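You operate a simulated robot arm through the tools that you are given. There is no shell and no other tool.

The job below is to be done with a simulated robot arm. You get a single attempt, and the scene is never put back.

Task
Open the brown tray and lift the plaster block onto the two battens.
Fine: the battens in the tray; latch open, angle bar laid in the tray, red and green wing nuts loose, side down; leave the other wing nuts alone.

The check looks at the end state, three seconds after you hand in, the way a careful person would. Anything else that was tipped, shoved, dropped, spilled or broken makes it a failure.

Robot
A 6-joint arm with a three-finger gripper, fixed in place. Base frame: the origin is at the foot of the arm, x ahead of it, y to its left, z up. Units: m, rad, N and s.
Its first joint turns from -2.897 to 2.897 rad. Payload 4.89 kg.
The TCP is the grasp point between the finger pads, 0.03 m short of the fingertips. In the tool frame z runs along the fingers and y along their closing line. Largest opening 0.164 m; the body of the gripper starts 0.125 m behind the TCP.
Orientation is that of the tool frame in the base frame, as a unit quaternion [w, x, y, z]. With the fingers straight down and closing along the base's y, the tool's x points along the base's -x, its y along +y and its z along -z.

Tools
- The arm moves only by the tool play_rows. Its arguments are lists of equal length, an entry for each row: "xyz": the shift along the tool's x, y, z in m, a list of three; "delta_rot": the turn, a rotation vector about the tool's x, y, z in rad, a list of three; "jaw": the opening in per cent of the stroke, from 0 (shut) to 100 (fully open). In form: {"xyz": [[dx, dy, dz], ...], "delta_rot": [[rx, ry, rz], ...], "jaw": [jaw, ...]}. A call has 1 to 20 rows; each row is the pose to reach, as a shift and turn from the pose commanded when the call began, along the tool's axes at that moment. Rows are played at 5 a second. More than 0.05 m and 0.15 rad between two rows, or a gripper value outside its range, and nothing of the call is played. Where a pose cannot be reached the arm comes as near as it can. A force on the tool above 90 N (or 10 N above the force at the start of the call, whichever is more), or a blocked arm, ends the call early, and 0.2 s more pass. The fingers move at their own pace (about 0.108 m/s each) and stop on an object; they squeeze with about 40 N. The grip force told is the motor's: it shows also when the fingers shut on nothing. Time passes only in rows, and 0.2 s behind the last, so rows that repeat a pose let the fingers close. It gives the time, the measured TCP pose, the force on the tool (base axes), the opening and the grip force at its end, in the units of the frame above (readings bear some noise), with the torque about the TCP (base axes, N m) and any sound that the robot's microphone picked up.
- Cameras (640 x 400 px; columns grow to the right, rows downward): "scene" is fixed at [0.0512, 0.501, 1.572]; the picture's right is [-0.24, -0.97, 0.00], its down [-0.67, 0.16, -0.73] and it looks along [0.70, -0.17, -0.69] (base axes); focal length 343 px, centre (320, 200). "wrist" rides on the gripper at [0.076, -0.002, -0.152] in the tool frame; the picture's right is [0.02, 1.00, 0.00], its down [-0.88, 0.02, -0.47] and it looks along [-0.47, 0.01, 0.88] (tool axes); focal length 247 px, centre (320, 200). There is no depth. A picture from a camera that has moved, and an enlarged one, comes with that camera's place and axes in the base frame and with its lens.
- capture(camera): a new picture of that camera. No time passes.
- slide_trunk(by): slides the trunk up (or, below 0, down) by that many m; the arm rides with it, the base frame stays. It gives what a move gives, with no picture.
- enlarge(camera, box): a new picture of the part [left, top, right, bottom] of that camera's present view, enlarged. No time passes.
- job_done(): hands the job in; it is judged then, once.

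Nothing tells you positions but the pictures and the camera data. Unless the task says otherwise, let go and move clear before handing in.

The tools are called after ">>>" as a command line: name --argument value ..., lists and objects as JSON in quotes. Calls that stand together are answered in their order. play_rows: Moves the arm, as the interface text tells. Its arguments: {"type":"object","properties":{"xyz":{"type":"array"},"delta_rot":{"type":"array"},"jaw":{"type":"array"}},"required":["xyz","delta_rot","jaw"]} The other tools are called the same way: slide_trunk (by) slides the trunk up or down; capture (camera) takes a picture; enlarge (camera, box) takes an enlarged picture of a part of a camera's view; job_done () hands the job in.

At the start:

```text
time: 0.0
tool_pos: [0.4991, 0.4258, 1.1561]
tool_rot: [0.0, 0.0, 1.0, 0.0]
contact_force: [-0.5, -0.2, 0.1]
torque: [0.01, 0.01, -0.03]
finger_gap: 0.1638
finger_force: 0.1
trunk travel left (down, up): [-0.175, 0.215]
```

scene: 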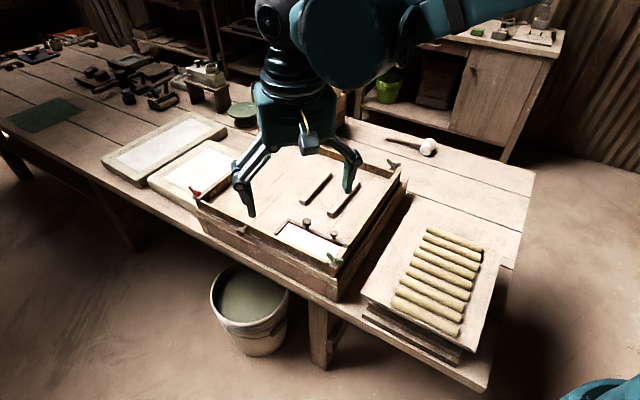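
wrist: 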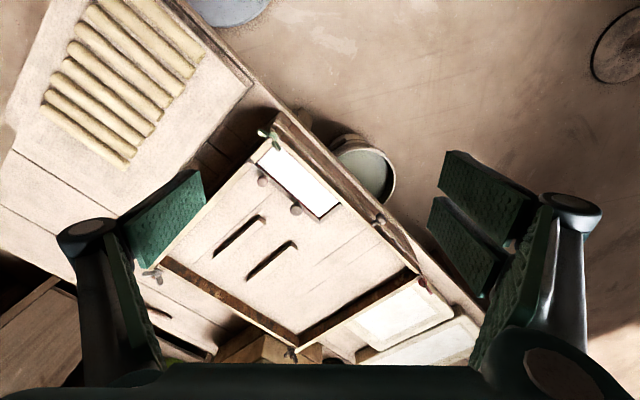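

I see a brown wooden tray with a plaster block, wing nuts at its corners, and two battens in the middle, with the gripper above it. First I'll take closer looks at the tray and its hardware.

>>> enlarge --camera "scene" --box '[180, 130, 420, 310]'

>>> enlarge --camera "wrist" --box '[130, 100, 450, 370]'

>>> capture --camera "scene"

```text
2.22 times, centred on (300, 220) of scene
camera zoom: at [0.0512, 0.501, 1.572], right [-0.24, -0.97, 0.0], down [-0.67, 0.16, -0.73], along [0.7, -0.17, -0.69], focal length 762 px, centre (364, 156)
```

zoom: 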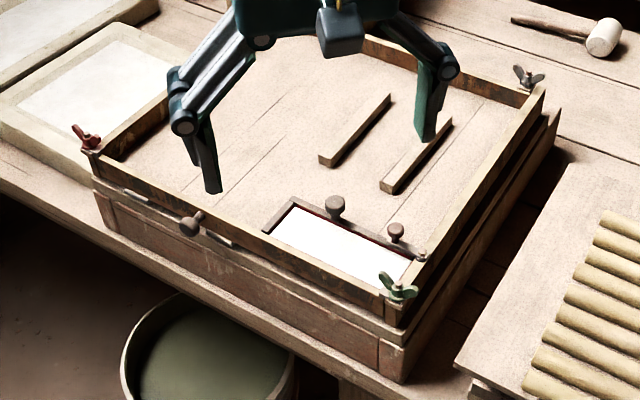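

```text
1.48 times, centred on (290, 235) of wrist
camera zoom: at [0.4222, 0.4228, 1.3089], right [-0.02, 1.0, 0.0], down [0.88, 0.02, 0.47], along [0.47, 0.01, -0.88], focal length 366 px, centre (364, 148)
```

zoom: 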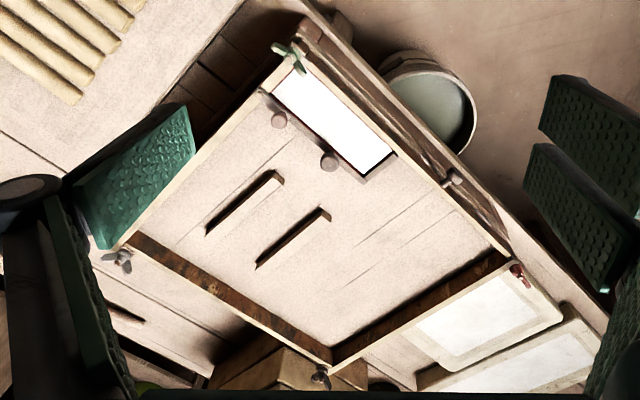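

```text
taken
```

scene: 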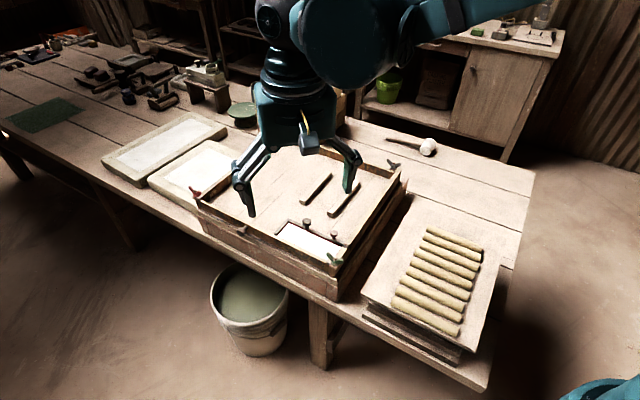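

The tray sits diagonally: green nut near (0.525, 0.345, 0.90), red near (0.857, 0.677, 0.90), and the grey ones on the far side. The drop side is the edge from red to green. I'll zoom in on each fitting.

>>> enlarge --camera "scene" --box '[300, 225, 380, 275]'

>>> enlarge --camera "scene" --box '[180, 170, 260, 220]'

>>> enlarge --camera "scene" --box '[210, 200, 290, 250]'

>>> enlarge --camera "scene" --box '[265, 205, 345, 255]'

>>> enlarge --camera "scene" --box '[290, 160, 370, 220]'

>>> enlarge --camera "wrist" --box '[240, 120, 360, 225]'

>>> enlarge --camera "wrist" --box '[350, 190, 450, 300]'

```text
8.00 times, centred on (340, 250) of scene
camera zoom: at [0.0512, 0.501, 1.572], right [-0.24, -0.97, 0.0], down [-0.67, 0.16, -0.73], along [0.7, -0.17, -0.69], focal length 2742 px, centre (160, -200)
```

zoom: 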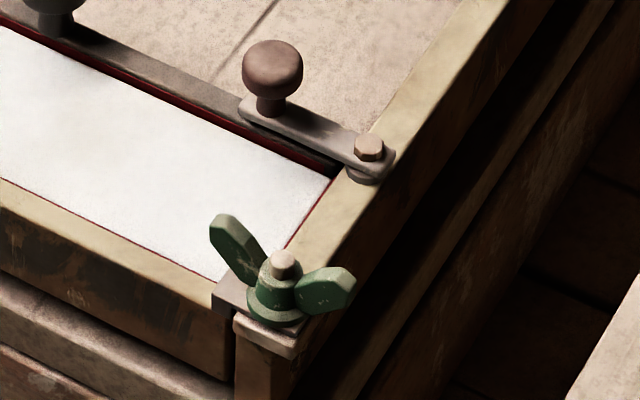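

```text
8.00 times, centred on (220, 195) of scene
camera zoom: at [0.0512, 0.501, 1.572], right [-0.24, -0.97, 0.0], down [-0.67, 0.16, -0.73], along [0.7, -0.17, -0.69], focal length 2742 px, centre (1120, 240)
```

zoom: 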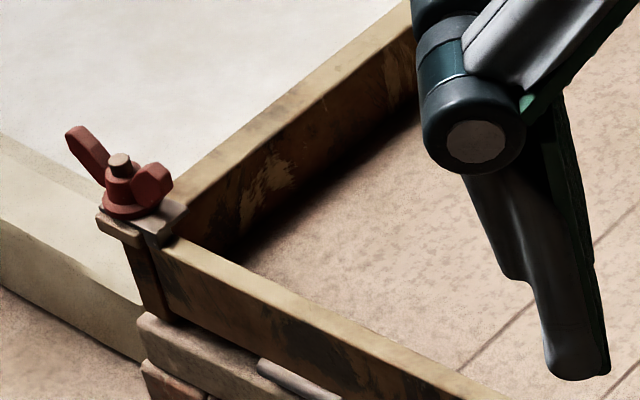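

```text
8.00 times, centred on (250, 225) of scene
camera zoom: at [0.0512, 0.501, 1.572], right [-0.24, -0.97, 0.0], down [-0.67, 0.16, -0.73], along [0.7, -0.17, -0.69], focal length 2742 px, centre (880, 0)
```

zoom: 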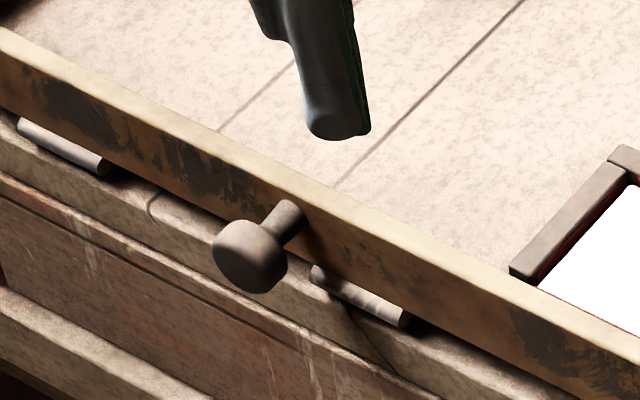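

```text
8.00 times, centred on (305, 230) of scene
camera zoom: at [0.0512, 0.501, 1.572], right [-0.24, -0.97, 0.0], down [-0.67, 0.16, -0.73], along [0.7, -0.17, -0.69], focal length 2742 px, centre (440, -40)
```

zoom: 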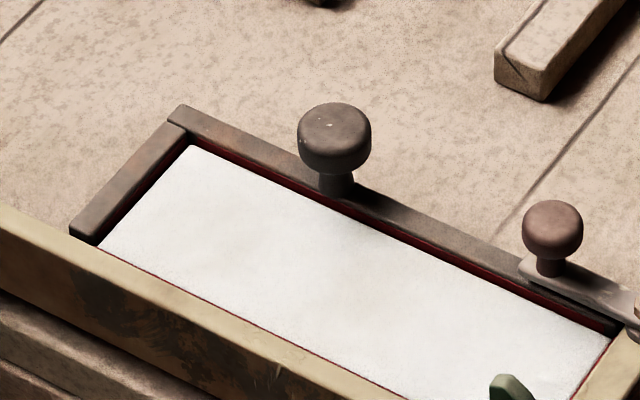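

```text
6.67 times, centred on (330, 190) of scene
camera zoom: at [0.0512, 0.501, 1.572], right [-0.24, -0.97, 0.0], down [-0.67, 0.16, -0.73], along [0.7, -0.17, -0.69], focal length 2285 px, centre (253, 267)
```

zoom: 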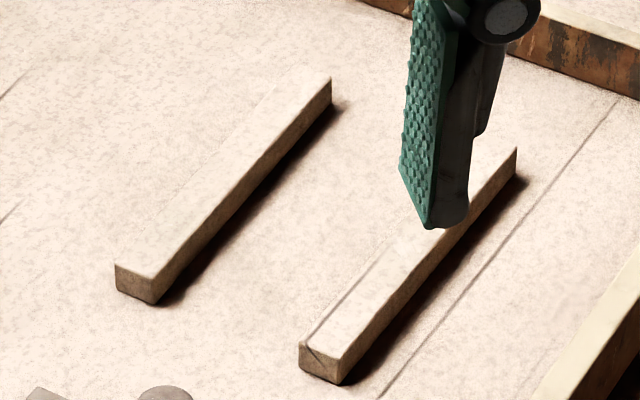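

```text
3.81 times, centred on (300, 172) of wrist
camera zoom: at [0.4222, 0.4228, 1.3089], right [-0.02, 1.0, 0.0], down [0.88, 0.02, 0.47], along [0.47, 0.01, -0.88], focal length 941 px, centre (396, 305)
```

zoom: 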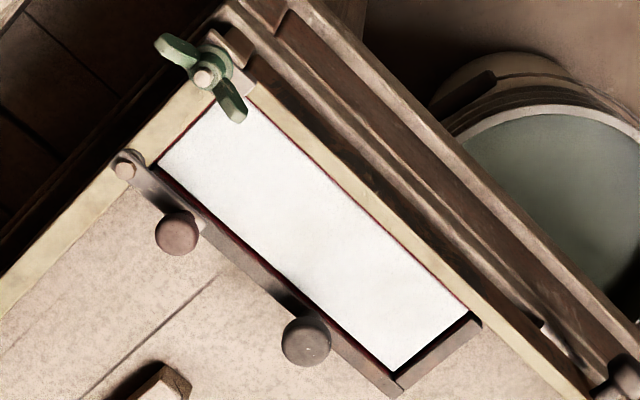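

```text
3.64 times, centred on (400, 245) of wrist
camera zoom: at [0.4222, 0.4228, 1.3089], right [-0.02, 1.0, 0.0], down [0.88, 0.02, 0.47], along [0.47, 0.01, -0.88], focal length 898 px, centre (29, 36)
```

zoom: 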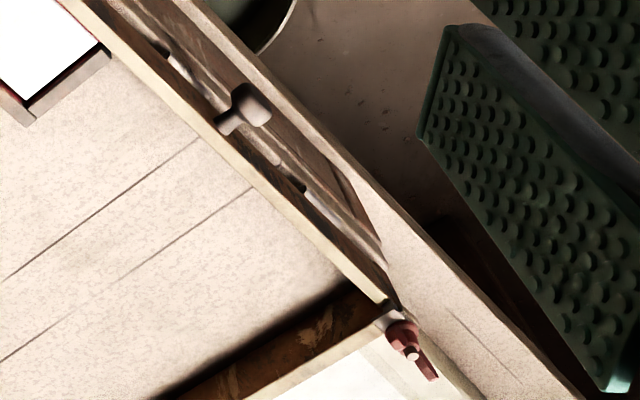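

The fittings are clear now. A swing latch with a knob lies over the angle bar's end, the L-shaped angle bar has its own knob, the upright wing nuts clamp the drop side's ends, and the drop side has a knob on its outer face. I'll move above the green corner for a closer look.

>>> play_rows --xyz '[[-0.004, -0.01, 0.01], [-0.008, -0.02, 0.022], [-0.012, -0.03, 0.034], [-0.015, -0.04, 0.046], [-0.018, -0.05, 0.058], [-0.022, -0.06, 0.07], [-0.024, -0.07, 0.08], [-0.026, -0.081, 0.09]]' --delta_rot '[[0, 0, -0.098], [0, 0, -0.196], [0, 0, -0.294], [0, 0, -0.392], [0, 0, -0.49], [0, 0, -0.588], [0, 0, -0.686], [0, 0, -0.785]]' --jaw '[100, 100, 100, 100, 100, 100, 100, 100]'

>>> capture --camera "wrist"

>>> capture --camera "scene"

```text
time: 1.8
tool_pos: [0.5248, 0.3449, 1.0656]
tool_rot: [0.0, -0.384, 0.923, 0.0]
contact_force: [0.1, 0.7, -0.4]
torque: [-0.02, -0.02, 0.0]
finger_gap: 0.1641
finger_force: 0.0
trunk travel left (down, up): [-0.175, 0.215]
```

```text
taken
camera wrist: at [0.4713, 0.2886, 1.2183], right [-0.72, 0.69, 0.0], down [0.61, 0.64, 0.47], along [0.33, 0.34, -0.88], focal length 247 px, centre (320, 200)
```

wrist: 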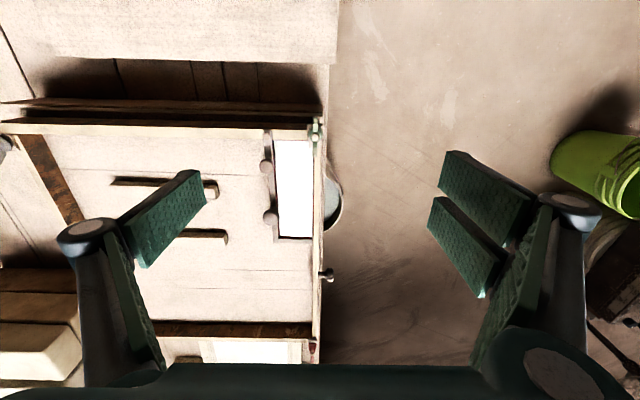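

```text
taken
```

scene: 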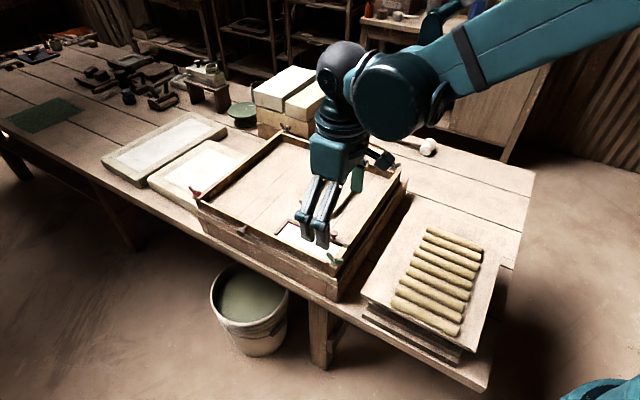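

The gripper is now square with the tray, and the drop side runs nearly vertically in the wrist picture. I'll enlarge the wrist view around the fittings to measure them.

>>> enlarge --camera "wrist" --box '[240, 90, 360, 165]'

>>> enlarge --camera "wrist" --box '[240, 160, 360, 250]'

>>> enlarge --camera "wrist" --box '[250, 250, 380, 365]'

>>> enlarge --camera "wrist" --box '[90, 150, 290, 260]'

>>> enlarge --camera "scene" --box '[180, 140, 300, 240]'

```text
5.33 times, centred on (300, 128) of wrist
camera zoom: at [0.4713, 0.2886, 1.2183], right [-0.72, 0.69, 0.0], down [0.61, 0.64, 0.47], along [0.33, 0.34, -0.88], focal length 1317 px, centre (427, 587)
```

zoom: 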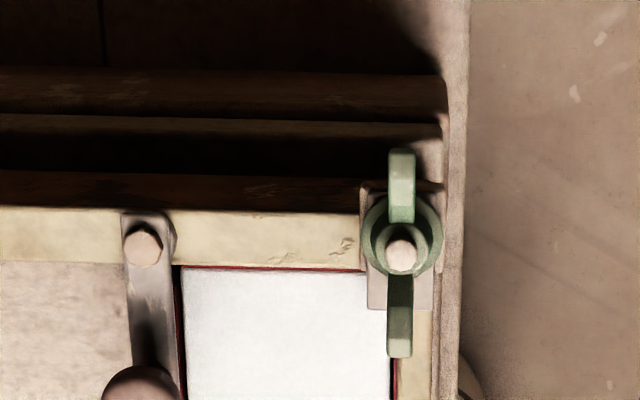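

```text
4.44 times, centred on (300, 205) of wrist
camera zoom: at [0.4713, 0.2886, 1.2183], right [-0.72, 0.69, 0.0], down [0.61, 0.64, 0.47], along [0.33, 0.34, -0.88], focal length 1098 px, centre (409, 178)
```

zoom: 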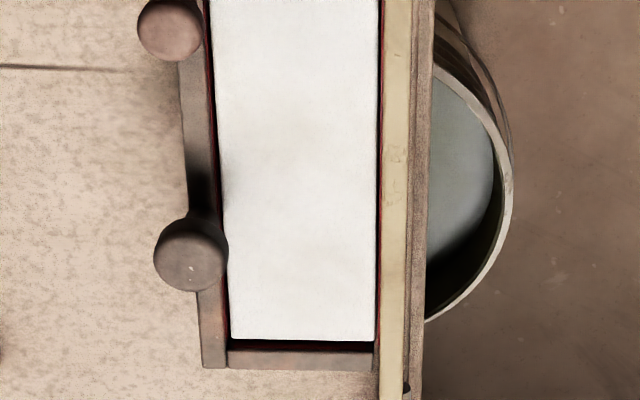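

```text
3.48 times, centred on (315, 308) of wrist
camera zoom: at [0.4713, 0.2886, 1.2183], right [-0.72, 0.69, 0.0], down [0.61, 0.64, 0.47], along [0.33, 0.34, -0.88], focal length 859 px, centre (337, -174)
```

zoom: 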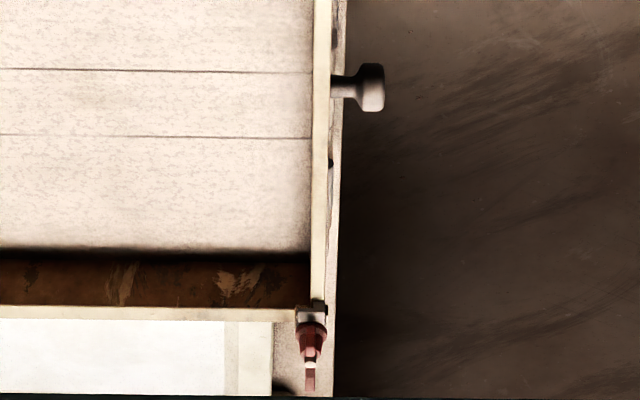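

```text
3.20 times, centred on (190, 205) of wrist
camera zoom: at [0.4713, 0.2886, 1.2183], right [-0.72, 0.69, 0.0], down [0.61, 0.64, 0.47], along [0.33, 0.34, -0.88], focal length 790 px, centre (736, 184)
```

zoom: 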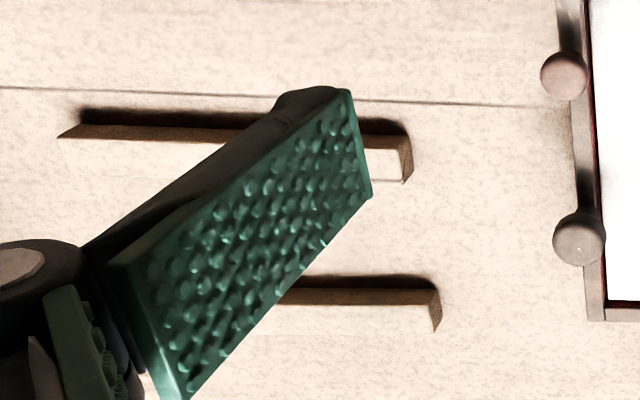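

```text
4.00 times, centred on (240, 190) of scene
camera zoom: at [0.0512, 0.501, 1.572], right [-0.24, -0.97, 0.0], down [-0.67, 0.16, -0.73], along [0.7, -0.17, -0.69], focal length 1371 px, centre (640, 240)
```

zoom: 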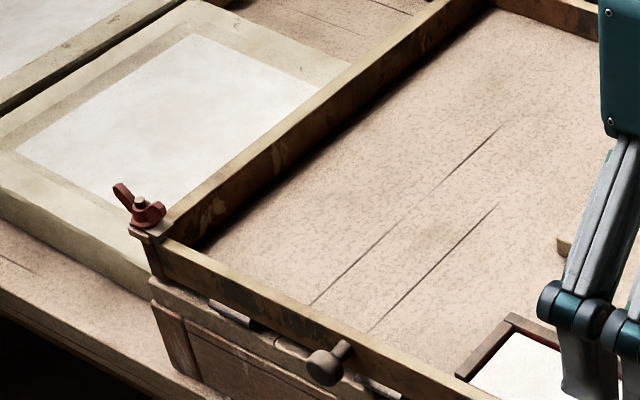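

The green nut's wings run along the drop side, and I put its bolt at about (0.531, 0.342, 0.895). I'll lower above it with a narrower jaw to refine that.

>>> play_rows --xyz '[[-0.001, -0.003, 0.03], [-0.002, -0.006, 0.06], [-0.0021, -0.0064, 0.08], [-0.0021, -0.0064, 0.08]]' --delta_rot '[[0, 0, 0], [0, 0, 0], [0, 0, 0], [0, 0, 0]]' --jaw '[70, 40, 30, 30]'

>>> capture --camera "wrist"

>>> enlarge --camera "wrist" --box '[260, 110, 380, 210]'

>>> enlarge --camera "scene" --box '[290, 215, 370, 275]'

```text
time: 2.8
tool_pos: [0.5333, 0.342, 0.9852]
tool_rot: [0.0, -0.382, 0.924, 0.0]
contact_force: [-0.3, 0.3, -0.9]
torque: [0.01, 0.05, -0.01]
finger_gap: 0.0492
finger_force: 0.0
trunk travel left (down, up): [-0.175, 0.215]
```

```text
taken
camera wrist: at [0.4788, 0.2847, 1.1387], right [-0.72, 0.69, 0.0], down [0.61, 0.64, 0.47], along [0.33, 0.34, -0.88], focal length 247 px, centre (320, 200)
```

wrist: 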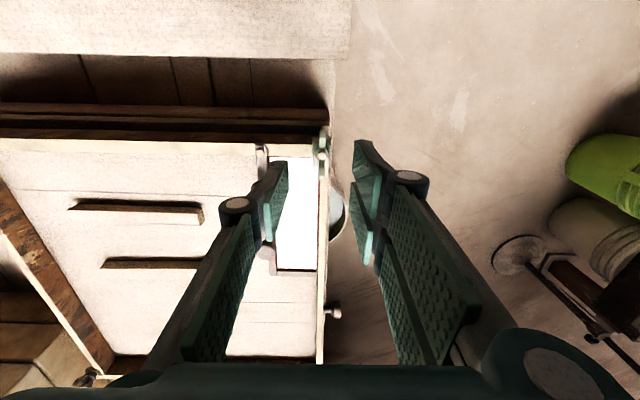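

```text
4.00 times, centred on (320, 160) of wrist
camera zoom: at [0.4788, 0.2847, 1.1387], right [-0.72, 0.69, 0.0], down [0.61, 0.64, 0.47], along [0.33, 0.34, -0.88], focal length 988 px, centre (320, 360)
```

zoom: 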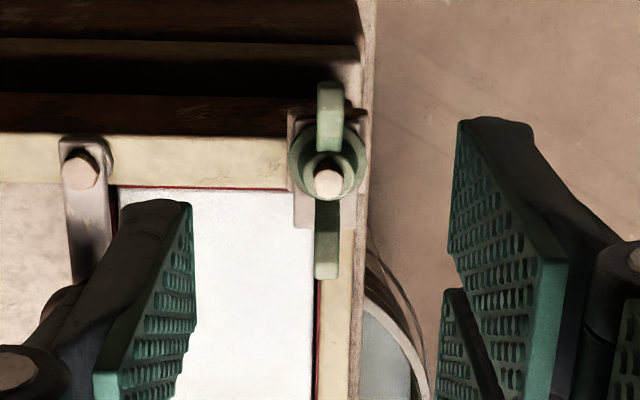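

```text
6.67 times, centred on (330, 245) of scene
camera zoom: at [0.0512, 0.501, 1.572], right [-0.24, -0.97, 0.0], down [-0.67, 0.16, -0.73], along [0.7, -0.17, -0.69], focal length 2285 px, centre (253, -100)
```

zoom: 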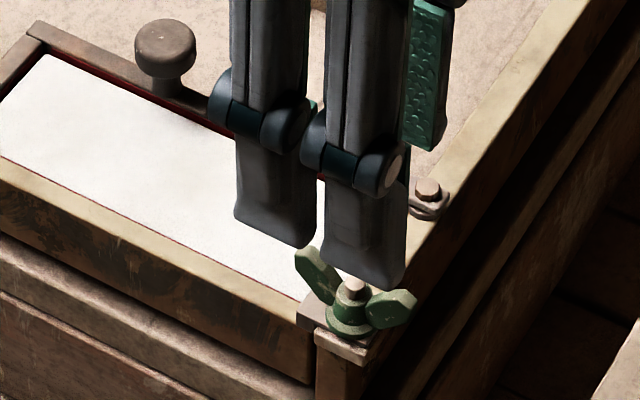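

The gripper really has two fingers on the outer side and one on the inner, closing across the tray edge. The nut's bolt top comes out at about z 0.898, a few millimetres ahead of the TCP, so I'll lower to finger height beside it and check.

>>> play_rows --xyz '[[-0.001, 0.001, 0.025], [-0.002, 0.0015, 0.05], [-0.002, 0.0015, 0.05]]' --delta_rot '[[0, 0, 0], [0, 0, 0], [0, 0, 0]]' --jaw '[30, 30, 30]'

>>> enlarge --camera "wrist" --box '[260, 110, 380, 210]'

>>> enlarge --camera "scene" --box '[290, 215, 370, 275]'

```text
time: 3.6
tool_pos: [0.5317, 0.3435, 0.9344]
tool_rot: [0.0, -0.383, 0.924, 0.0]
contact_force: [0.4, 1.1, 0.0]
torque: [0.01, -0.01, 0.0]
finger_gap: 0.0493
finger_force: 0.0
trunk travel left (down, up): [-0.175, 0.215]
```

```text
4.00 times, centred on (320, 160) of wrist
camera zoom: at [0.4782, 0.2861, 1.0878], right [-0.72, 0.69, 0.0], down [0.61, 0.64, 0.47], along [0.33, 0.34, -0.88], focal length 988 px, centre (320, 360)
```

zoom: 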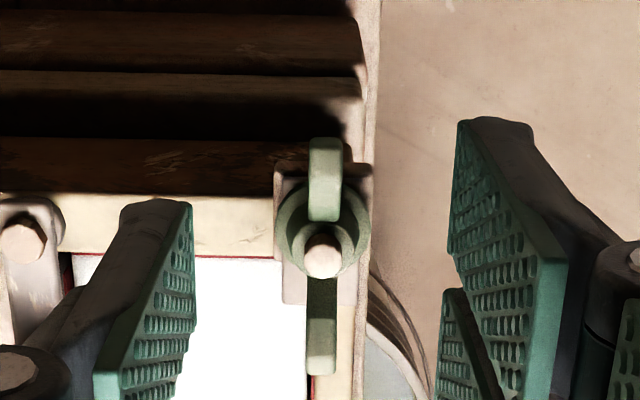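

```text
6.67 times, centred on (330, 245) of scene
camera zoom: at [0.0512, 0.501, 1.572], right [-0.24, -0.97, 0.0], down [-0.67, 0.16, -0.73], along [0.7, -0.17, -0.69], focal length 2285 px, centre (253, -100)
```

zoom: 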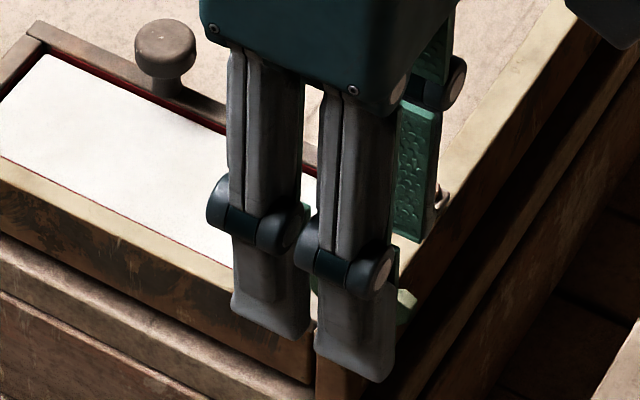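

The bolt is now centred between the fingers, with its top at z≈0.897 and plate top near 0.878. I'll lower another 21 mm so the fingertips straddle the wings, then close.

>>> play_rows --xyz '[[0, 0, 0.01], [0, 0, 0.021], [0, 0, 0.021], [0, 0, 0.021], [0, 0, 0.021], [0, 0, 0.021]]' --delta_rot '[[0, 0, 0], [0, 0, 0], [0, 0, 0], [0, 0, 0], [0, 0, 0], [0, 0, 0]]' --jaw '[30, 30, 15, 5, 0, 0]'

>>> enlarge --camera "wrist" --box '[260, 110, 380, 210]'

>>> enlarge --camera "scene" --box '[290, 215, 370, 275]'

```text
time: 5.0
tool_pos: [0.5327, 0.3441, 0.9144]
tool_rot: [0.0, -0.383, 0.924, 0.0]
contact_force: [-1.2, -8.9, -5.5]
torque: [-0.32, -0.03, 0.03]
finger_gap: 0.0174
finger_force: 45.2
trunk travel left (down, up): [-0.175, 0.215]
```

```text
4.00 times, centred on (320, 160) of wrist
camera zoom: at [0.4782, 0.2868, 1.0679], right [-0.72, 0.69, 0.0], down [0.61, 0.64, 0.47], along [0.33, 0.34, -0.88], focal length 988 px, centre (320, 360)
```

zoom: 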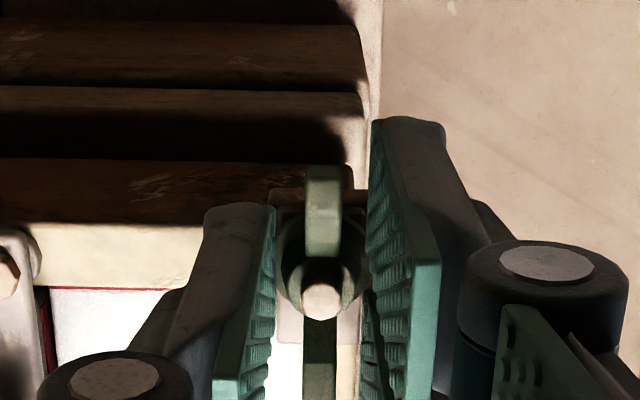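

```text
6.67 times, centred on (330, 245) of scene
camera zoom: at [0.0512, 0.501, 1.572], right [-0.24, -0.97, 0.0], down [-0.67, 0.16, -0.73], along [0.7, -0.17, -0.69], focal length 2285 px, centre (253, -100)
```

zoom: 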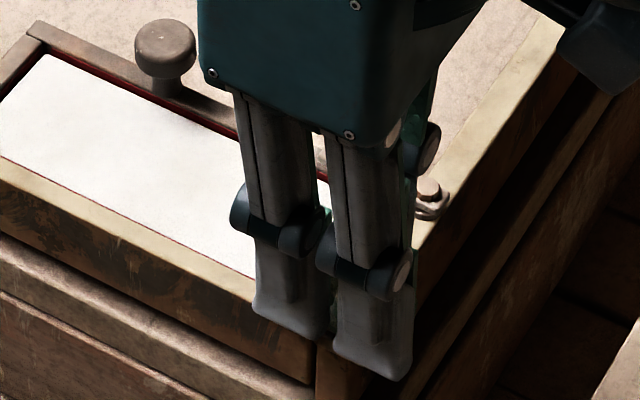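

The fingers have closed on the nut's hub (gap 17 mm). I'll turn counter-clockwise in small steps and watch the torque.

>>> play_rows --xyz '[[0, 0, 0], [0, 0, 0], [0, 0, 0], [0, 0, 0]]' --delta_rot '[[0, 0, -0.1], [0, 0, -0.2], [0, 0, -0.3], [0, 0, -0.4]]' --jaw '[0, 0, 0, 0]'

>>> enlarge --camera "wrist" --box '[260, 110, 380, 210]'

>>> enlarge --camera "scene" --box '[290, 215, 370, 275]'

```text
time: 6.0
tool_pos: [0.5321, 0.3437, 0.9156]
tool_rot: [0.001, -0.559, 0.829, -0.001]
contact_force: [-3.4, -25.1, -16.1]
torque: [-1.04, 0.12, 0.03]
finger_gap: 0.0172
finger_force: 44.4
trunk travel left (down, up): [-0.175, 0.215]
```

```text
4.00 times, centred on (320, 160) of wrist
camera zoom: at [0.5038, 0.2707, 1.0679], right [-0.93, 0.36, 0.0], down [0.31, 0.82, 0.47], along [0.17, 0.44, -0.88], focal length 988 px, centre (320, 360)
```

zoom: 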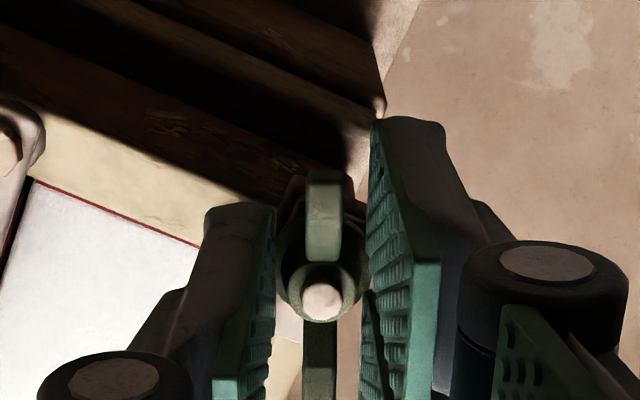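

```text
6.67 times, centred on (330, 245) of scene
camera zoom: at [0.0512, 0.501, 1.572], right [-0.24, -0.97, 0.0], down [-0.67, 0.16, -0.73], along [0.7, -0.17, -0.69], focal length 2285 px, centre (253, -100)
```

zoom: 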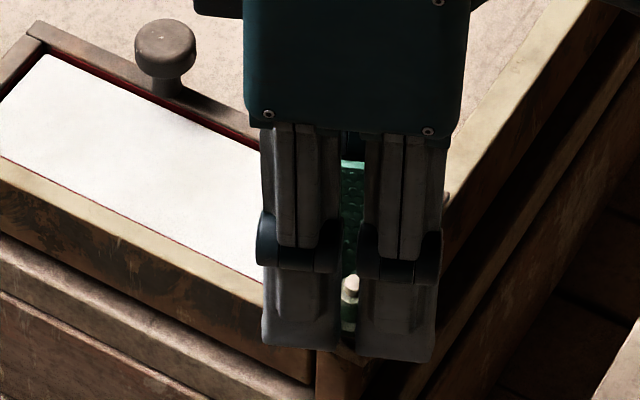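

The nut turns with the gripper, but a side force of about 25 N is building up. I'll ease the tool along that force while turning further.

>>> play_rows --xyz '[[0.0005, 0, 0.0005], [0.001, 0, 0.0005]]' --delta_rot '[[0, 0, -0.05], [0, 0, -0.1]]' --jaw '[0, 0]'

```text
time: 6.6
tool_pos: [0.5311, 0.3435, 0.9147]
tool_rot: [0.0, -0.6, 0.8, 0.0]
contact_force: [0.2, -15.9, 3.9]
torque: [-1.11, -0.05, 0.01]
finger_gap: 0.0173
finger_force: 45.7
trunk travel left (down, up): [-0.175, 0.215]
```

The force dropped as expected, so I'll keep turning with a small correction.

>>> play_rows --xyz '[[0.0005, 0, 0], [0.001, 0, 0], [0.001, 0, 0], [0.001, 0, 0]]' --delta_rot '[[0, 0, -0.1], [0, 0, -0.2], [0, 0, -0.3], [0, 0, -0.4]]' --jaw '[0, 0, 0, 0]'

>>> enlarge --camera "wrist" --box '[260, 110, 380, 210]'

```text
time: 7.6
tool_pos: [0.5314, 0.3439, 0.9137]
tool_rot: [-0.002, 0.747, -0.665, 0.0]
contact_force: [12.1, 3.1, 19.0]
torque: [0.45, -0.32, -0.01]
finger_gap: 0.0174
finger_force: 45.4
trunk travel left (down, up): [-0.175, 0.215]
```

```text
4.00 times, centred on (320, 160) of wrist
camera zoom: at [0.541, 0.2662, 1.0678], right [-0.99, -0.14, 0.0], down [-0.12, 0.87, 0.47], along [-0.06, 0.47, -0.88], focal length 988 px, centre (320, 360)
```

zoom: 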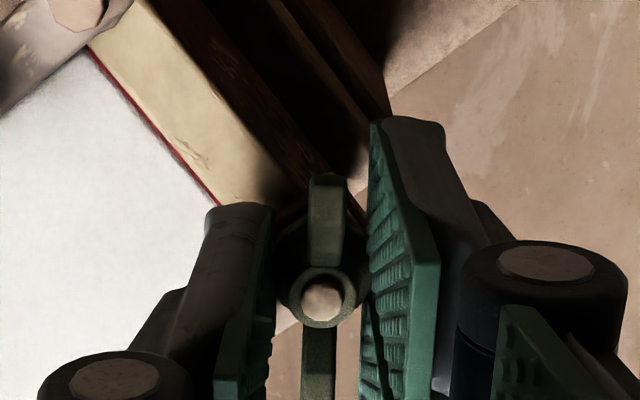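

The nut has turned about 0.9 rad and is riding up slightly. I'll follow it upward and keep turning.

>>> play_rows --xyz '[[0, -0.0003, -0.0005], [0, -0.0003, -0.0007], [0, -0.0003, -0.0008], [0, -0.0003, -0.0009], [0, -0.0003, -0.001]]' --delta_rot '[[0, 0, -0.1], [0, 0, -0.2], [0, 0, -0.3], [0, 0, -0.4], [0, 0, -0.5]]' --jaw '[0, 0, 0, 0, 0]'

>>> enlarge --camera "wrist" --box '[260, 110, 380, 210]'

>>> enlarge --camera "scene" --box '[290, 215, 370, 275]'

```text
time: 8.8
tool_pos: [0.5319, 0.344, 0.9148]
tool_rot: [0.001, 0.888, -0.459, -0.001]
contact_force: [-3.0, 11.2, -25.0]
torque: [0.43, 0.1, 0.0]
finger_gap: 0.0173
finger_force: 44.7
trunk travel left (down, up): [-0.175, 0.215]
```

```text
4.00 times, centred on (320, 160) of wrist
camera zoom: at [0.5763, 0.2806, 1.0678], right [-0.8, -0.6, 0.0], down [-0.52, 0.71, 0.47], along [-0.28, 0.38, -0.88], focal length 988 px, centre (320, 360)
```

zoom: 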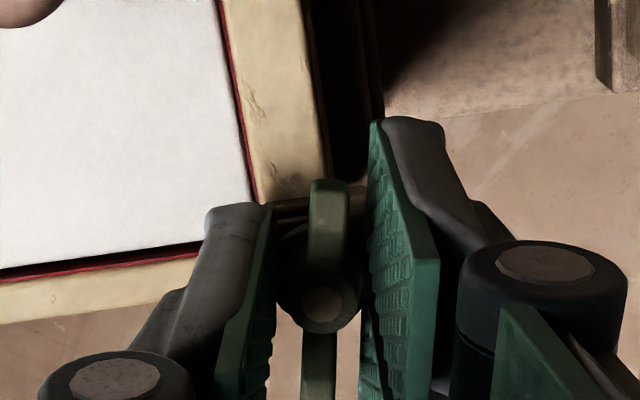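

```text
6.67 times, centred on (330, 245) of scene
camera zoom: at [0.0512, 0.501, 1.572], right [-0.24, -0.97, 0.0], down [-0.67, 0.16, -0.73], along [0.7, -0.17, -0.69], focal length 2285 px, centre (253, -100)
```

zoom: 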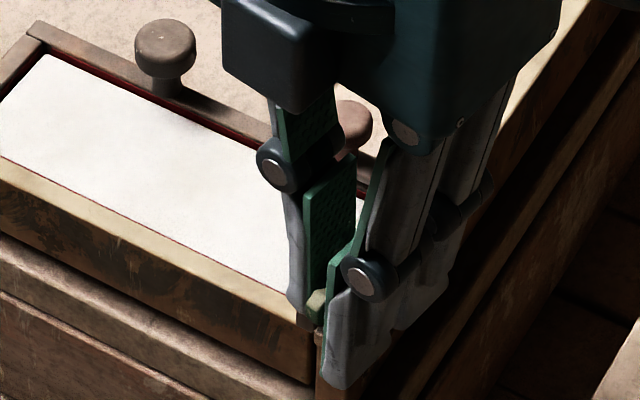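

There is no rise in the nut, so I'll drop back 0.5 mm and turn on to learn where it stops.

>>> play_rows --xyz '[[0, 0.0003, 0.0003], [0, 0.0003, 0.0006], [0, 0.0003, 0.0006], [0, 0.0003, 0.0006], [0, 0.0003, 0.0006]]' --delta_rot '[[0, 0, -0.1], [0, 0, -0.2], [0, 0, -0.3], [0, 0, -0.4], [0, 0, -0.5]]' --jaw '[0, 0, 0, 0, 0]'

>>> enlarge --camera "wrist" --box '[260, 110, 380, 210]'

```text
time: 10.0
tool_pos: [0.5315, 0.3429, 0.9151]
tool_rot: [0.0, 0.974, -0.226, 0.001]
contact_force: [1.5, 16.4, 15.0]
torque: [0.84, -0.29, -1.03]
finger_gap: 0.0192
finger_force: 44.6
trunk travel left (down, up): [-0.175, 0.215]
```

```text
4.00 times, centred on (320, 160) of wrist
camera zoom: at [0.6002, 0.3087, 1.0683], right [-0.42, -0.91, 0.0], down [-0.8, 0.37, 0.47], along [-0.43, 0.2, -0.88], focal length 988 px, centre (320, 360)
```

zoom: 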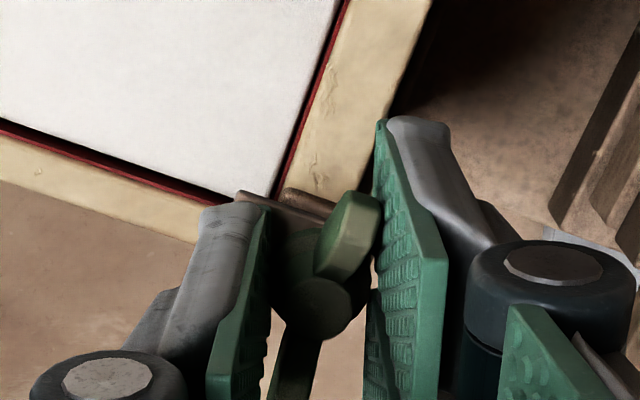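

The nut hit a stop after about a quarter turn: the wing now lags the fingers and the torque rose to 1 N m. It should be loose, so I'll open, lift off and look.

>>> play_rows --xyz '[[0, 0, 0], [0, 0, 0], [0, 0, 0], [0, 0, -0.03], [0, 0, -0.07], [0, 0, -0.1]]' --delta_rot '[[0, 0, 0.1], [0, 0, 0.2], [0, 0, 0.2], [0, 0, 0.2], [0, 0, 0.2], [0, 0, 0.2]]' --jaw '[8, 20, 30, 30, 30, 30]'

>>> enlarge --camera "scene" --box '[290, 215, 370, 275]'

>>> capture --camera "wrist"

```text
time: 11.4
tool_pos: [0.5308, 0.344, 1.0137]
tool_rot: [0.0, 0.947, -0.322, 0.0]
contact_force: [-0.3, 0.9, -0.1]
torque: [-0.08, 0.14, 0.0]
finger_gap: 0.0492
finger_force: 0.1
trunk travel left (down, up): [-0.175, 0.215]
```

```text
6.67 times, centred on (330, 245) of scene
camera zoom: at [0.0512, 0.501, 1.572], right [-0.24, -0.97, 0.0], down [-0.67, 0.16, -0.73], along [0.7, -0.17, -0.69], focal length 2285 px, centre (253, -100)
```

zoom: 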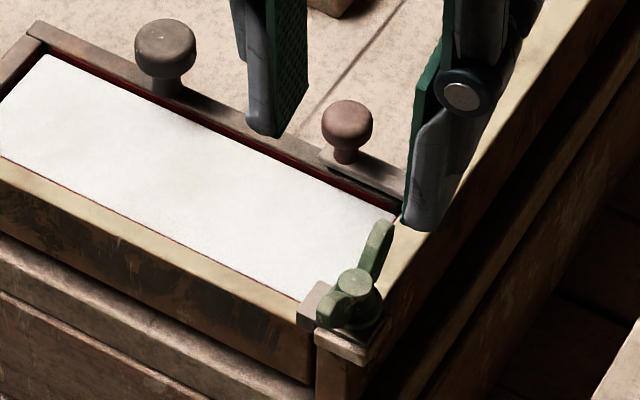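

```text
taken
camera wrist: at [0.5918, 0.2964, 1.1674], right [-0.59, -0.81, 0.0], down [-0.71, 0.52, 0.47], along [-0.38, 0.28, -0.88], focal length 247 px, centre (320, 200)
```

wrist: 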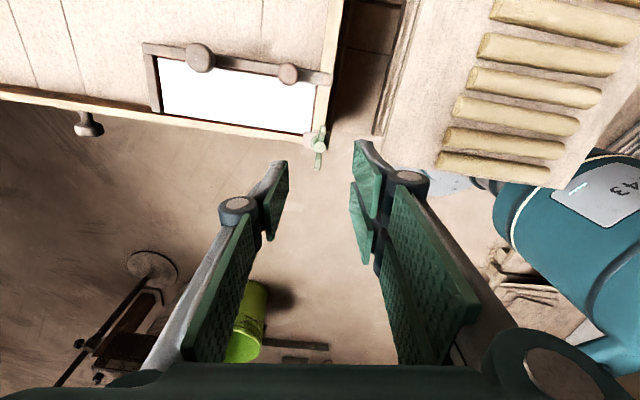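

The green nut's wings now stand across the edge, so it has turned to its stop. Next is the latch, with its knob at about (0.608, 0.325, top 0.898) and its pivot bolt at about (0.582, 0.299). I'll go above the knob.

>>> play_rows --xyz '[[0.0242, -0.0106, 0.0], [0.0485, -0.0213, 0.02], [0.0727, -0.0319, 0.04], [0.0727, -0.0319, 0.05]]' --delta_rot '[[0, 0, 0.05], [0, 0, 0.1], [0, 0, 0.13], [0, 0, 0.13]]' --jaw '[30, 30, 30, 30]'

>>> enlarge --camera "wrist" --box '[260, 110, 380, 210]'

>>> enlarge --camera "scene" --box '[290, 200, 370, 260]'

```text
time: 12.4
tool_pos: [0.6083, 0.3252, 0.9647]
tool_rot: [0.0, 0.923, -0.384, 0.001]
contact_force: [0.0, -0.2, 1.2]
torque: [-0.04, 0.04, -0.01]
finger_gap: 0.0492
finger_force: 0.1
trunk travel left (down, up): [-0.175, 0.215]
```

```text
4.00 times, centred on (320, 160) of wrist
camera zoom: at [0.6626, 0.2697, 1.1182], right [-0.69, -0.72, 0.0], down [-0.64, 0.61, 0.47], along [-0.34, 0.33, -0.88], focal length 988 px, centre (320, 360)
```

zoom: 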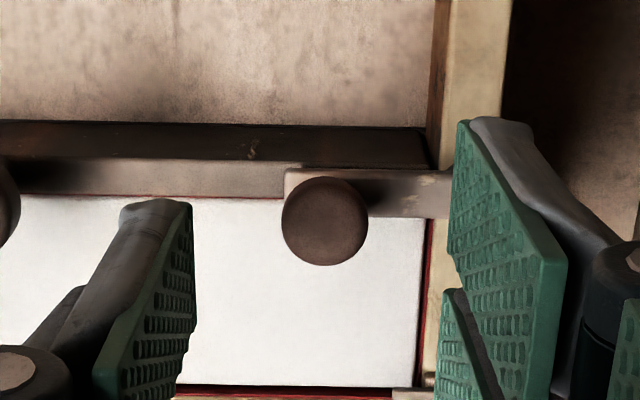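

```text
6.67 times, centred on (330, 230) of scene
camera zoom: at [0.0512, 0.501, 1.572], right [-0.24, -0.97, 0.0], down [-0.67, 0.16, -0.73], along [0.7, -0.17, -0.69], focal length 2285 px, centre (253, 0)
```

zoom: 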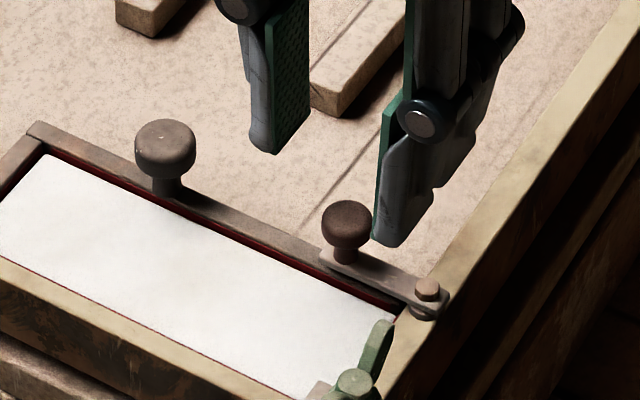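

The knob sits within 3 mm of the TCP axis. I'll lower to it and grip.

>>> play_rows --xyz '[[-0.0025, 0.001, 0.02], [-0.0025, 0.001, 0.04], [-0.0025, 0.001, 0.05], [-0.0025, 0.001, 0.05], [-0.0025, 0.001, 0.05], [-0.0025, 0.001, 0.05]]' --delta_rot '[[0, 0, 0], [0, 0, 0], [0, 0, 0], [0, 0, 0], [0, 0, 0], [0, 0, 0]]' --jaw '[30, 30, 30, 15, 0, 0]'

>>> enlarge --camera "wrist" --box '[260, 110, 380, 210]'

>>> enlarge --camera "scene" --box '[290, 200, 370, 260]'

```text
time: 13.8
tool_pos: [0.6066, 0.3248, 0.9144]
tool_rot: [0.0, 0.924, -0.382, 0.0]
contact_force: [7.6, 7.8, 1.3]
torque: [0.15, -0.1, 0.01]
finger_gap: 0.0179
finger_force: 44.9
trunk travel left (down, up): [-0.175, 0.215]
```

```text
4.00 times, centred on (320, 160) of wrist
camera zoom: at [0.6606, 0.2705, 1.0673], right [-0.69, -0.72, 0.0], down [-0.64, 0.61, 0.47], along [-0.34, 0.33, -0.88], focal length 988 px, centre (320, 360)
```

zoom: 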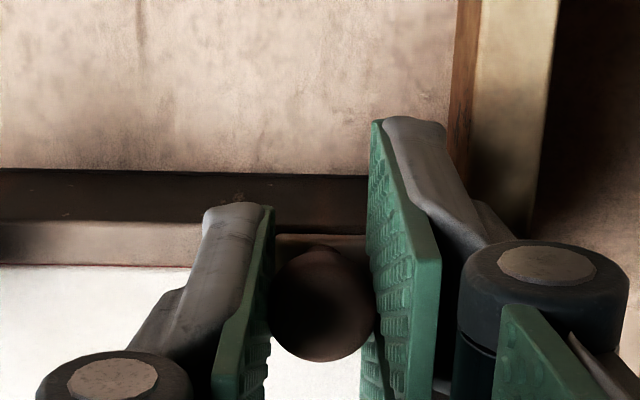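

```text
6.67 times, centred on (330, 230) of scene
camera zoom: at [0.0512, 0.501, 1.572], right [-0.24, -0.97, 0.0], down [-0.67, 0.16, -0.73], along [0.7, -0.17, -0.69], focal length 2285 px, centre (253, 0)
```

zoom: 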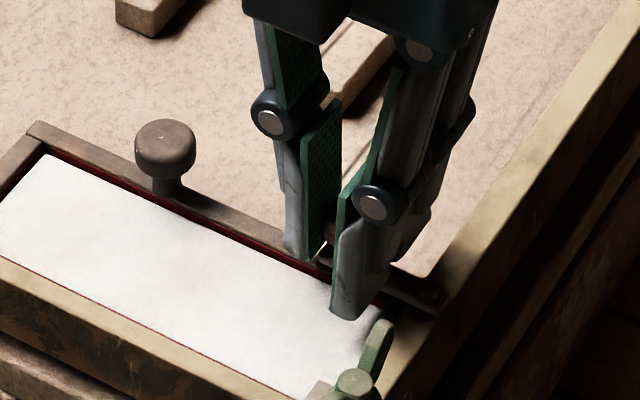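

The knob is gripped. I'll begin swinging it around its pivot, clockwise from above, towards the tray's interior.

>>> play_rows --xyz '[[0.0051, 0.0, 0], [0.01, 0.0008, 0], [0.0148, 0.0024, 0]]' --delta_rot '[[0, 0, 0.14], [0, 0, 0.28], [0, 0, 0.42]]' --jaw '[0, 0, 0]'

>>> enlarge --camera "scene" --box '[290, 200, 370, 260]'

```text
time: 14.6
tool_pos: [0.614, 0.3132, 0.9144]
tool_rot: [0.001, 0.823, -0.569, -0.001]
contact_force: [-2.9, -0.4, 2.0]
torque: [0.36, 0.12, -0.05]
finger_gap: 0.0175
finger_force: 45.0
trunk travel left (down, up): [-0.175, 0.215]
```

```text
6.67 times, centred on (330, 230) of scene
camera zoom: at [0.0512, 0.501, 1.572], right [-0.24, -0.97, 0.0], down [-0.67, 0.16, -0.73], along [0.7, -0.17, -0.69], focal length 2285 px, centre (253, 0)
```

zoom: 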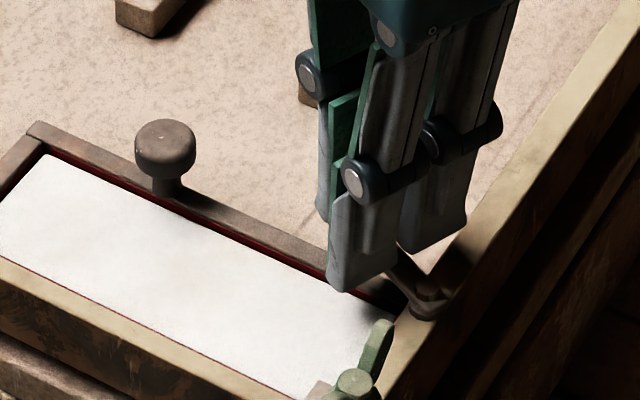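

The latch swings freely with low forces. I'll carry on along the arc.

>>> play_rows --xyz '[[0.005, 0.0002, 0], [0.01, 0.0012, 0], [0.0147, 0.0027, 0], [0.0192, 0.005, 0], [0.0234, 0.0078, 0]]' --delta_rot '[[0, 0, 0.139], [0, 0, 0.278], [0, 0, 0.417], [0, 0, 0.556], [0, 0, 0.695]]' --jaw '[0, 0, 0, 0, 0]'

>>> enlarge --camera "scene" --box '[290, 200, 370, 260]'

```text
time: 15.8
tool_pos: [0.6142, 0.287, 0.9125]
tool_rot: [0.0, -0.581, 0.814, 0.0]
contact_force: [-27.2, 5.5, -22.8]
torque: [0.1, 0.3, 0.14]
finger_gap: 0.0172
finger_force: 45.2
trunk travel left (down, up): [-0.175, 0.215]
```

```text
6.67 times, centred on (330, 230) of scene
camera zoom: at [0.0512, 0.501, 1.572], right [-0.24, -0.97, 0.0], down [-0.67, 0.16, -0.73], along [0.7, -0.17, -0.69], focal length 2285 px, centre (253, 0)
```

zoom: 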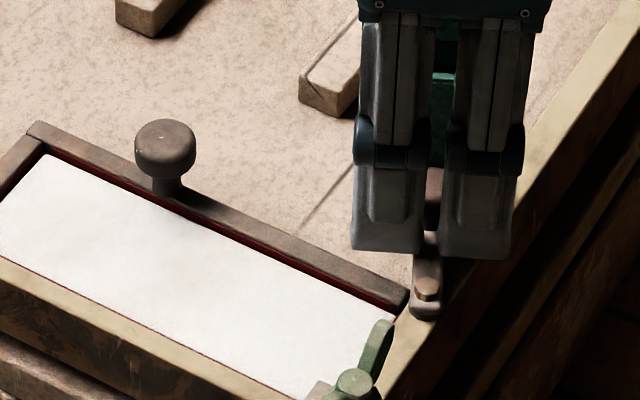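

The latch is past 60° and clear of the bar. I'll ease towards the pivot and finish the swing to a little past 90°.

>>> play_rows --xyz '[[0.0048, 0.0017, 0.0005], [0.0094, 0.0031, 0.0006], [0.0139, 0.0045, 0.0006], [0.0181, 0.0066, 0.0006]]' --delta_rot '[[0, 0, 0.139], [0, 0, 0.278], [0, 0, 0.417], [0, 0, 0.556]]' --jaw '[0, 0, 0, 0]'

>>> enlarge --camera "scene" --box '[290, 200, 370, 260]'

```text
time: 16.8
tool_pos: [0.6047, 0.2733, 0.9139]
tool_rot: [0.002, -0.334, 0.943, 0.001]
contact_force: [15.0, 15.4, 14.9]
torque: [0.3, -0.28, 0.11]
finger_gap: 0.0176
finger_force: 45.0
trunk travel left (down, up): [-0.175, 0.215]
```

```text
6.67 times, centred on (330, 230) of scene
camera zoom: at [0.0512, 0.501, 1.572], right [-0.24, -0.97, 0.0], down [-0.67, 0.16, -0.73], along [0.7, -0.17, -0.69], focal length 2285 px, centre (253, 0)
```

zoom: 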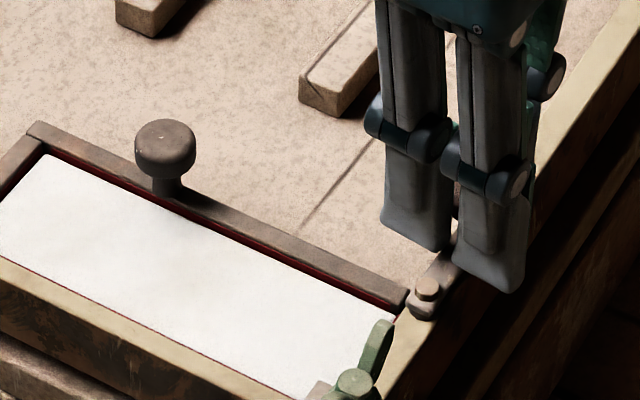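

The latch lies along the end wall now and seems to be at its stop. I'll let go, lift, and move to the angle bar's knob at about (0.670, 0.384).

>>> play_rows --xyz '[[0, 0, 0], [0, 0, 0], [0, 0, 0], [0, 0, -0.03], [0, 0, -0.06]]' --delta_rot '[[0, 0, 0], [0, 0, 0], [0, 0, 0], [0, 0, 0], [0, 0, 0]]' --jaw '[10, 25, 35, 35, 35]'

>>> enlarge --camera "scene" --box '[270, 190, 370, 260]'

>>> capture --camera "wrist"

```text
time: 18.0
tool_pos: [0.604, 0.2732, 0.9729]
tool_rot: [0.0, -0.336, 0.942, 0.0]
contact_force: [0.7, 0.5, -1.1]
torque: [-0.13, 0.22, -0.01]
finger_gap: 0.0575
finger_force: 0.0
trunk travel left (down, up): [-0.175, 0.215]
```

```text
5.71 times, centred on (320, 225) of scene
camera zoom: at [0.0512, 0.501, 1.572], right [-0.24, -0.97, 0.0], down [-0.67, 0.16, -0.73], along [0.7, -0.17, -0.69], focal length 1958 px, centre (320, 57)
```

zoom: 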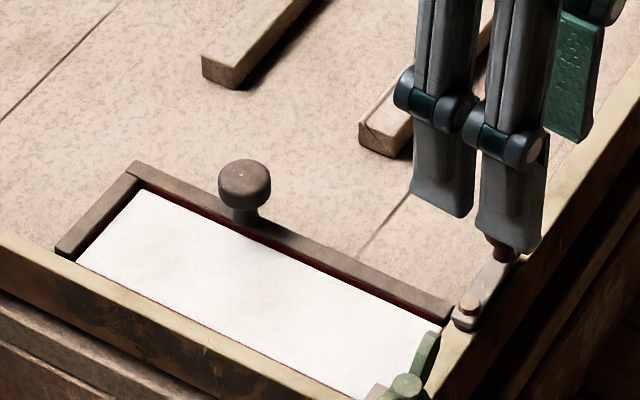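

```text
taken
camera wrist: at [0.5443, 0.2221, 1.1257], right [-0.65, 0.76, 0.0], down [0.67, 0.57, 0.47], along [0.36, 0.31, -0.88], focal length 247 px, centre (320, 200)
```

wrist: 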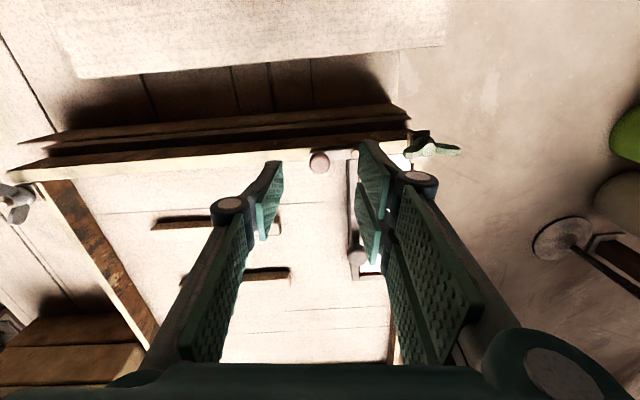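

The latch is open along the end wall. Now I'll move above the angle bar's knob with the closing line across the bar.

>>> play_rows --xyz '[[-0.0404, 0.0147, -0.007], [-0.0808, 0.0294, -0.007], [-0.1212, 0.0441, -0.007], [-0.1212, 0.0441, -0.007]]' --delta_rot '[[0, 0, -0.04], [0, 0, -0.08], [0, 0, -0.12], [0, 0, -0.12]]' --jaw '[35, 35, 35, 35]'

>>> capture --camera "wrist"

>>> enlarge --camera "wrist" --box '[260, 110, 380, 210]'

>>> enlarge --camera "scene" --box '[240, 170, 340, 240]'

```text
time: 19.0
tool_pos: [0.6687, 0.3861, 0.9798]
tool_rot: [-0.001, -0.392, 0.92, 0.001]
contact_force: [0.8, -0.4, -0.4]
torque: [-0.07, 0.09, -0.03]
finger_gap: 0.0574
finger_force: 0.1
trunk travel left (down, up): [-0.175, 0.215]
```

```text
taken
camera wrist: at [0.6154, 0.3277, 1.1346], right [-0.74, 0.68, 0.0], down [0.6, 0.65, 0.47], along [0.32, 0.35, -0.88], focal length 247 px, centre (320, 200)
```

wrist: 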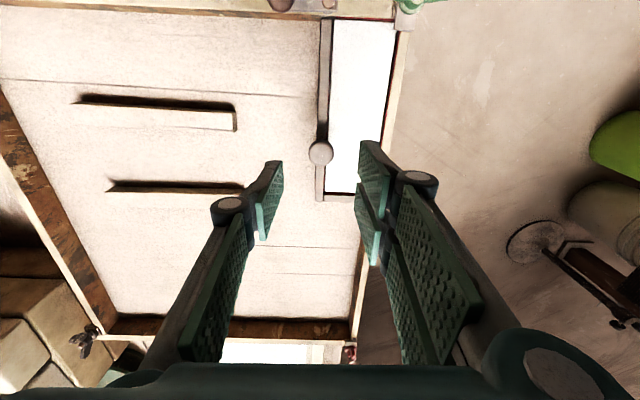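

```text
4.00 times, centred on (320, 160) of wrist
camera zoom: at [0.6154, 0.3277, 1.1346], right [-0.74, 0.68, 0.0], down [0.6, 0.65, 0.47], along [0.32, 0.35, -0.88], focal length 988 px, centre (320, 360)
```

zoom: 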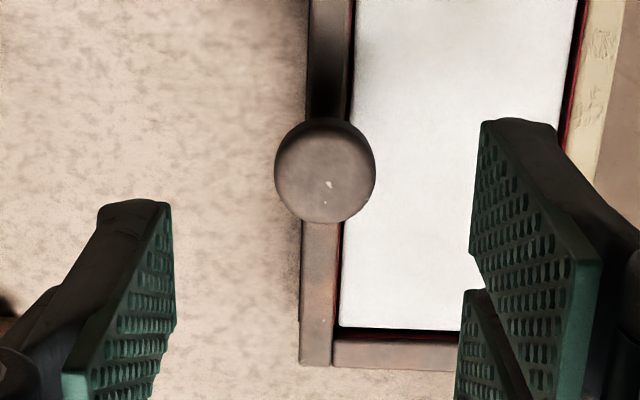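

```text
5.71 times, centred on (290, 205) of scene
camera zoom: at [0.0512, 0.501, 1.572], right [-0.24, -0.97, 0.0], down [-0.67, 0.16, -0.73], along [0.7, -0.17, -0.69], focal length 1958 px, centre (491, 171)
```

zoom: 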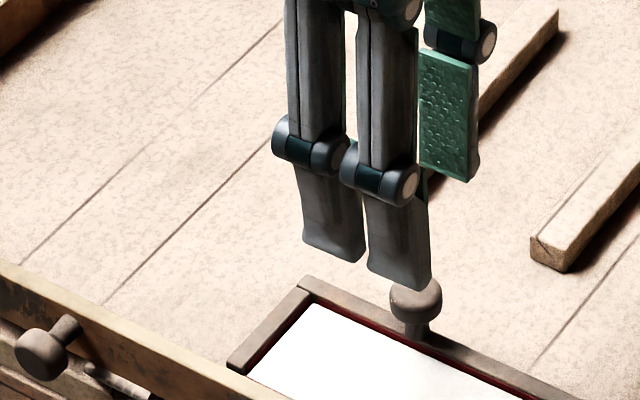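

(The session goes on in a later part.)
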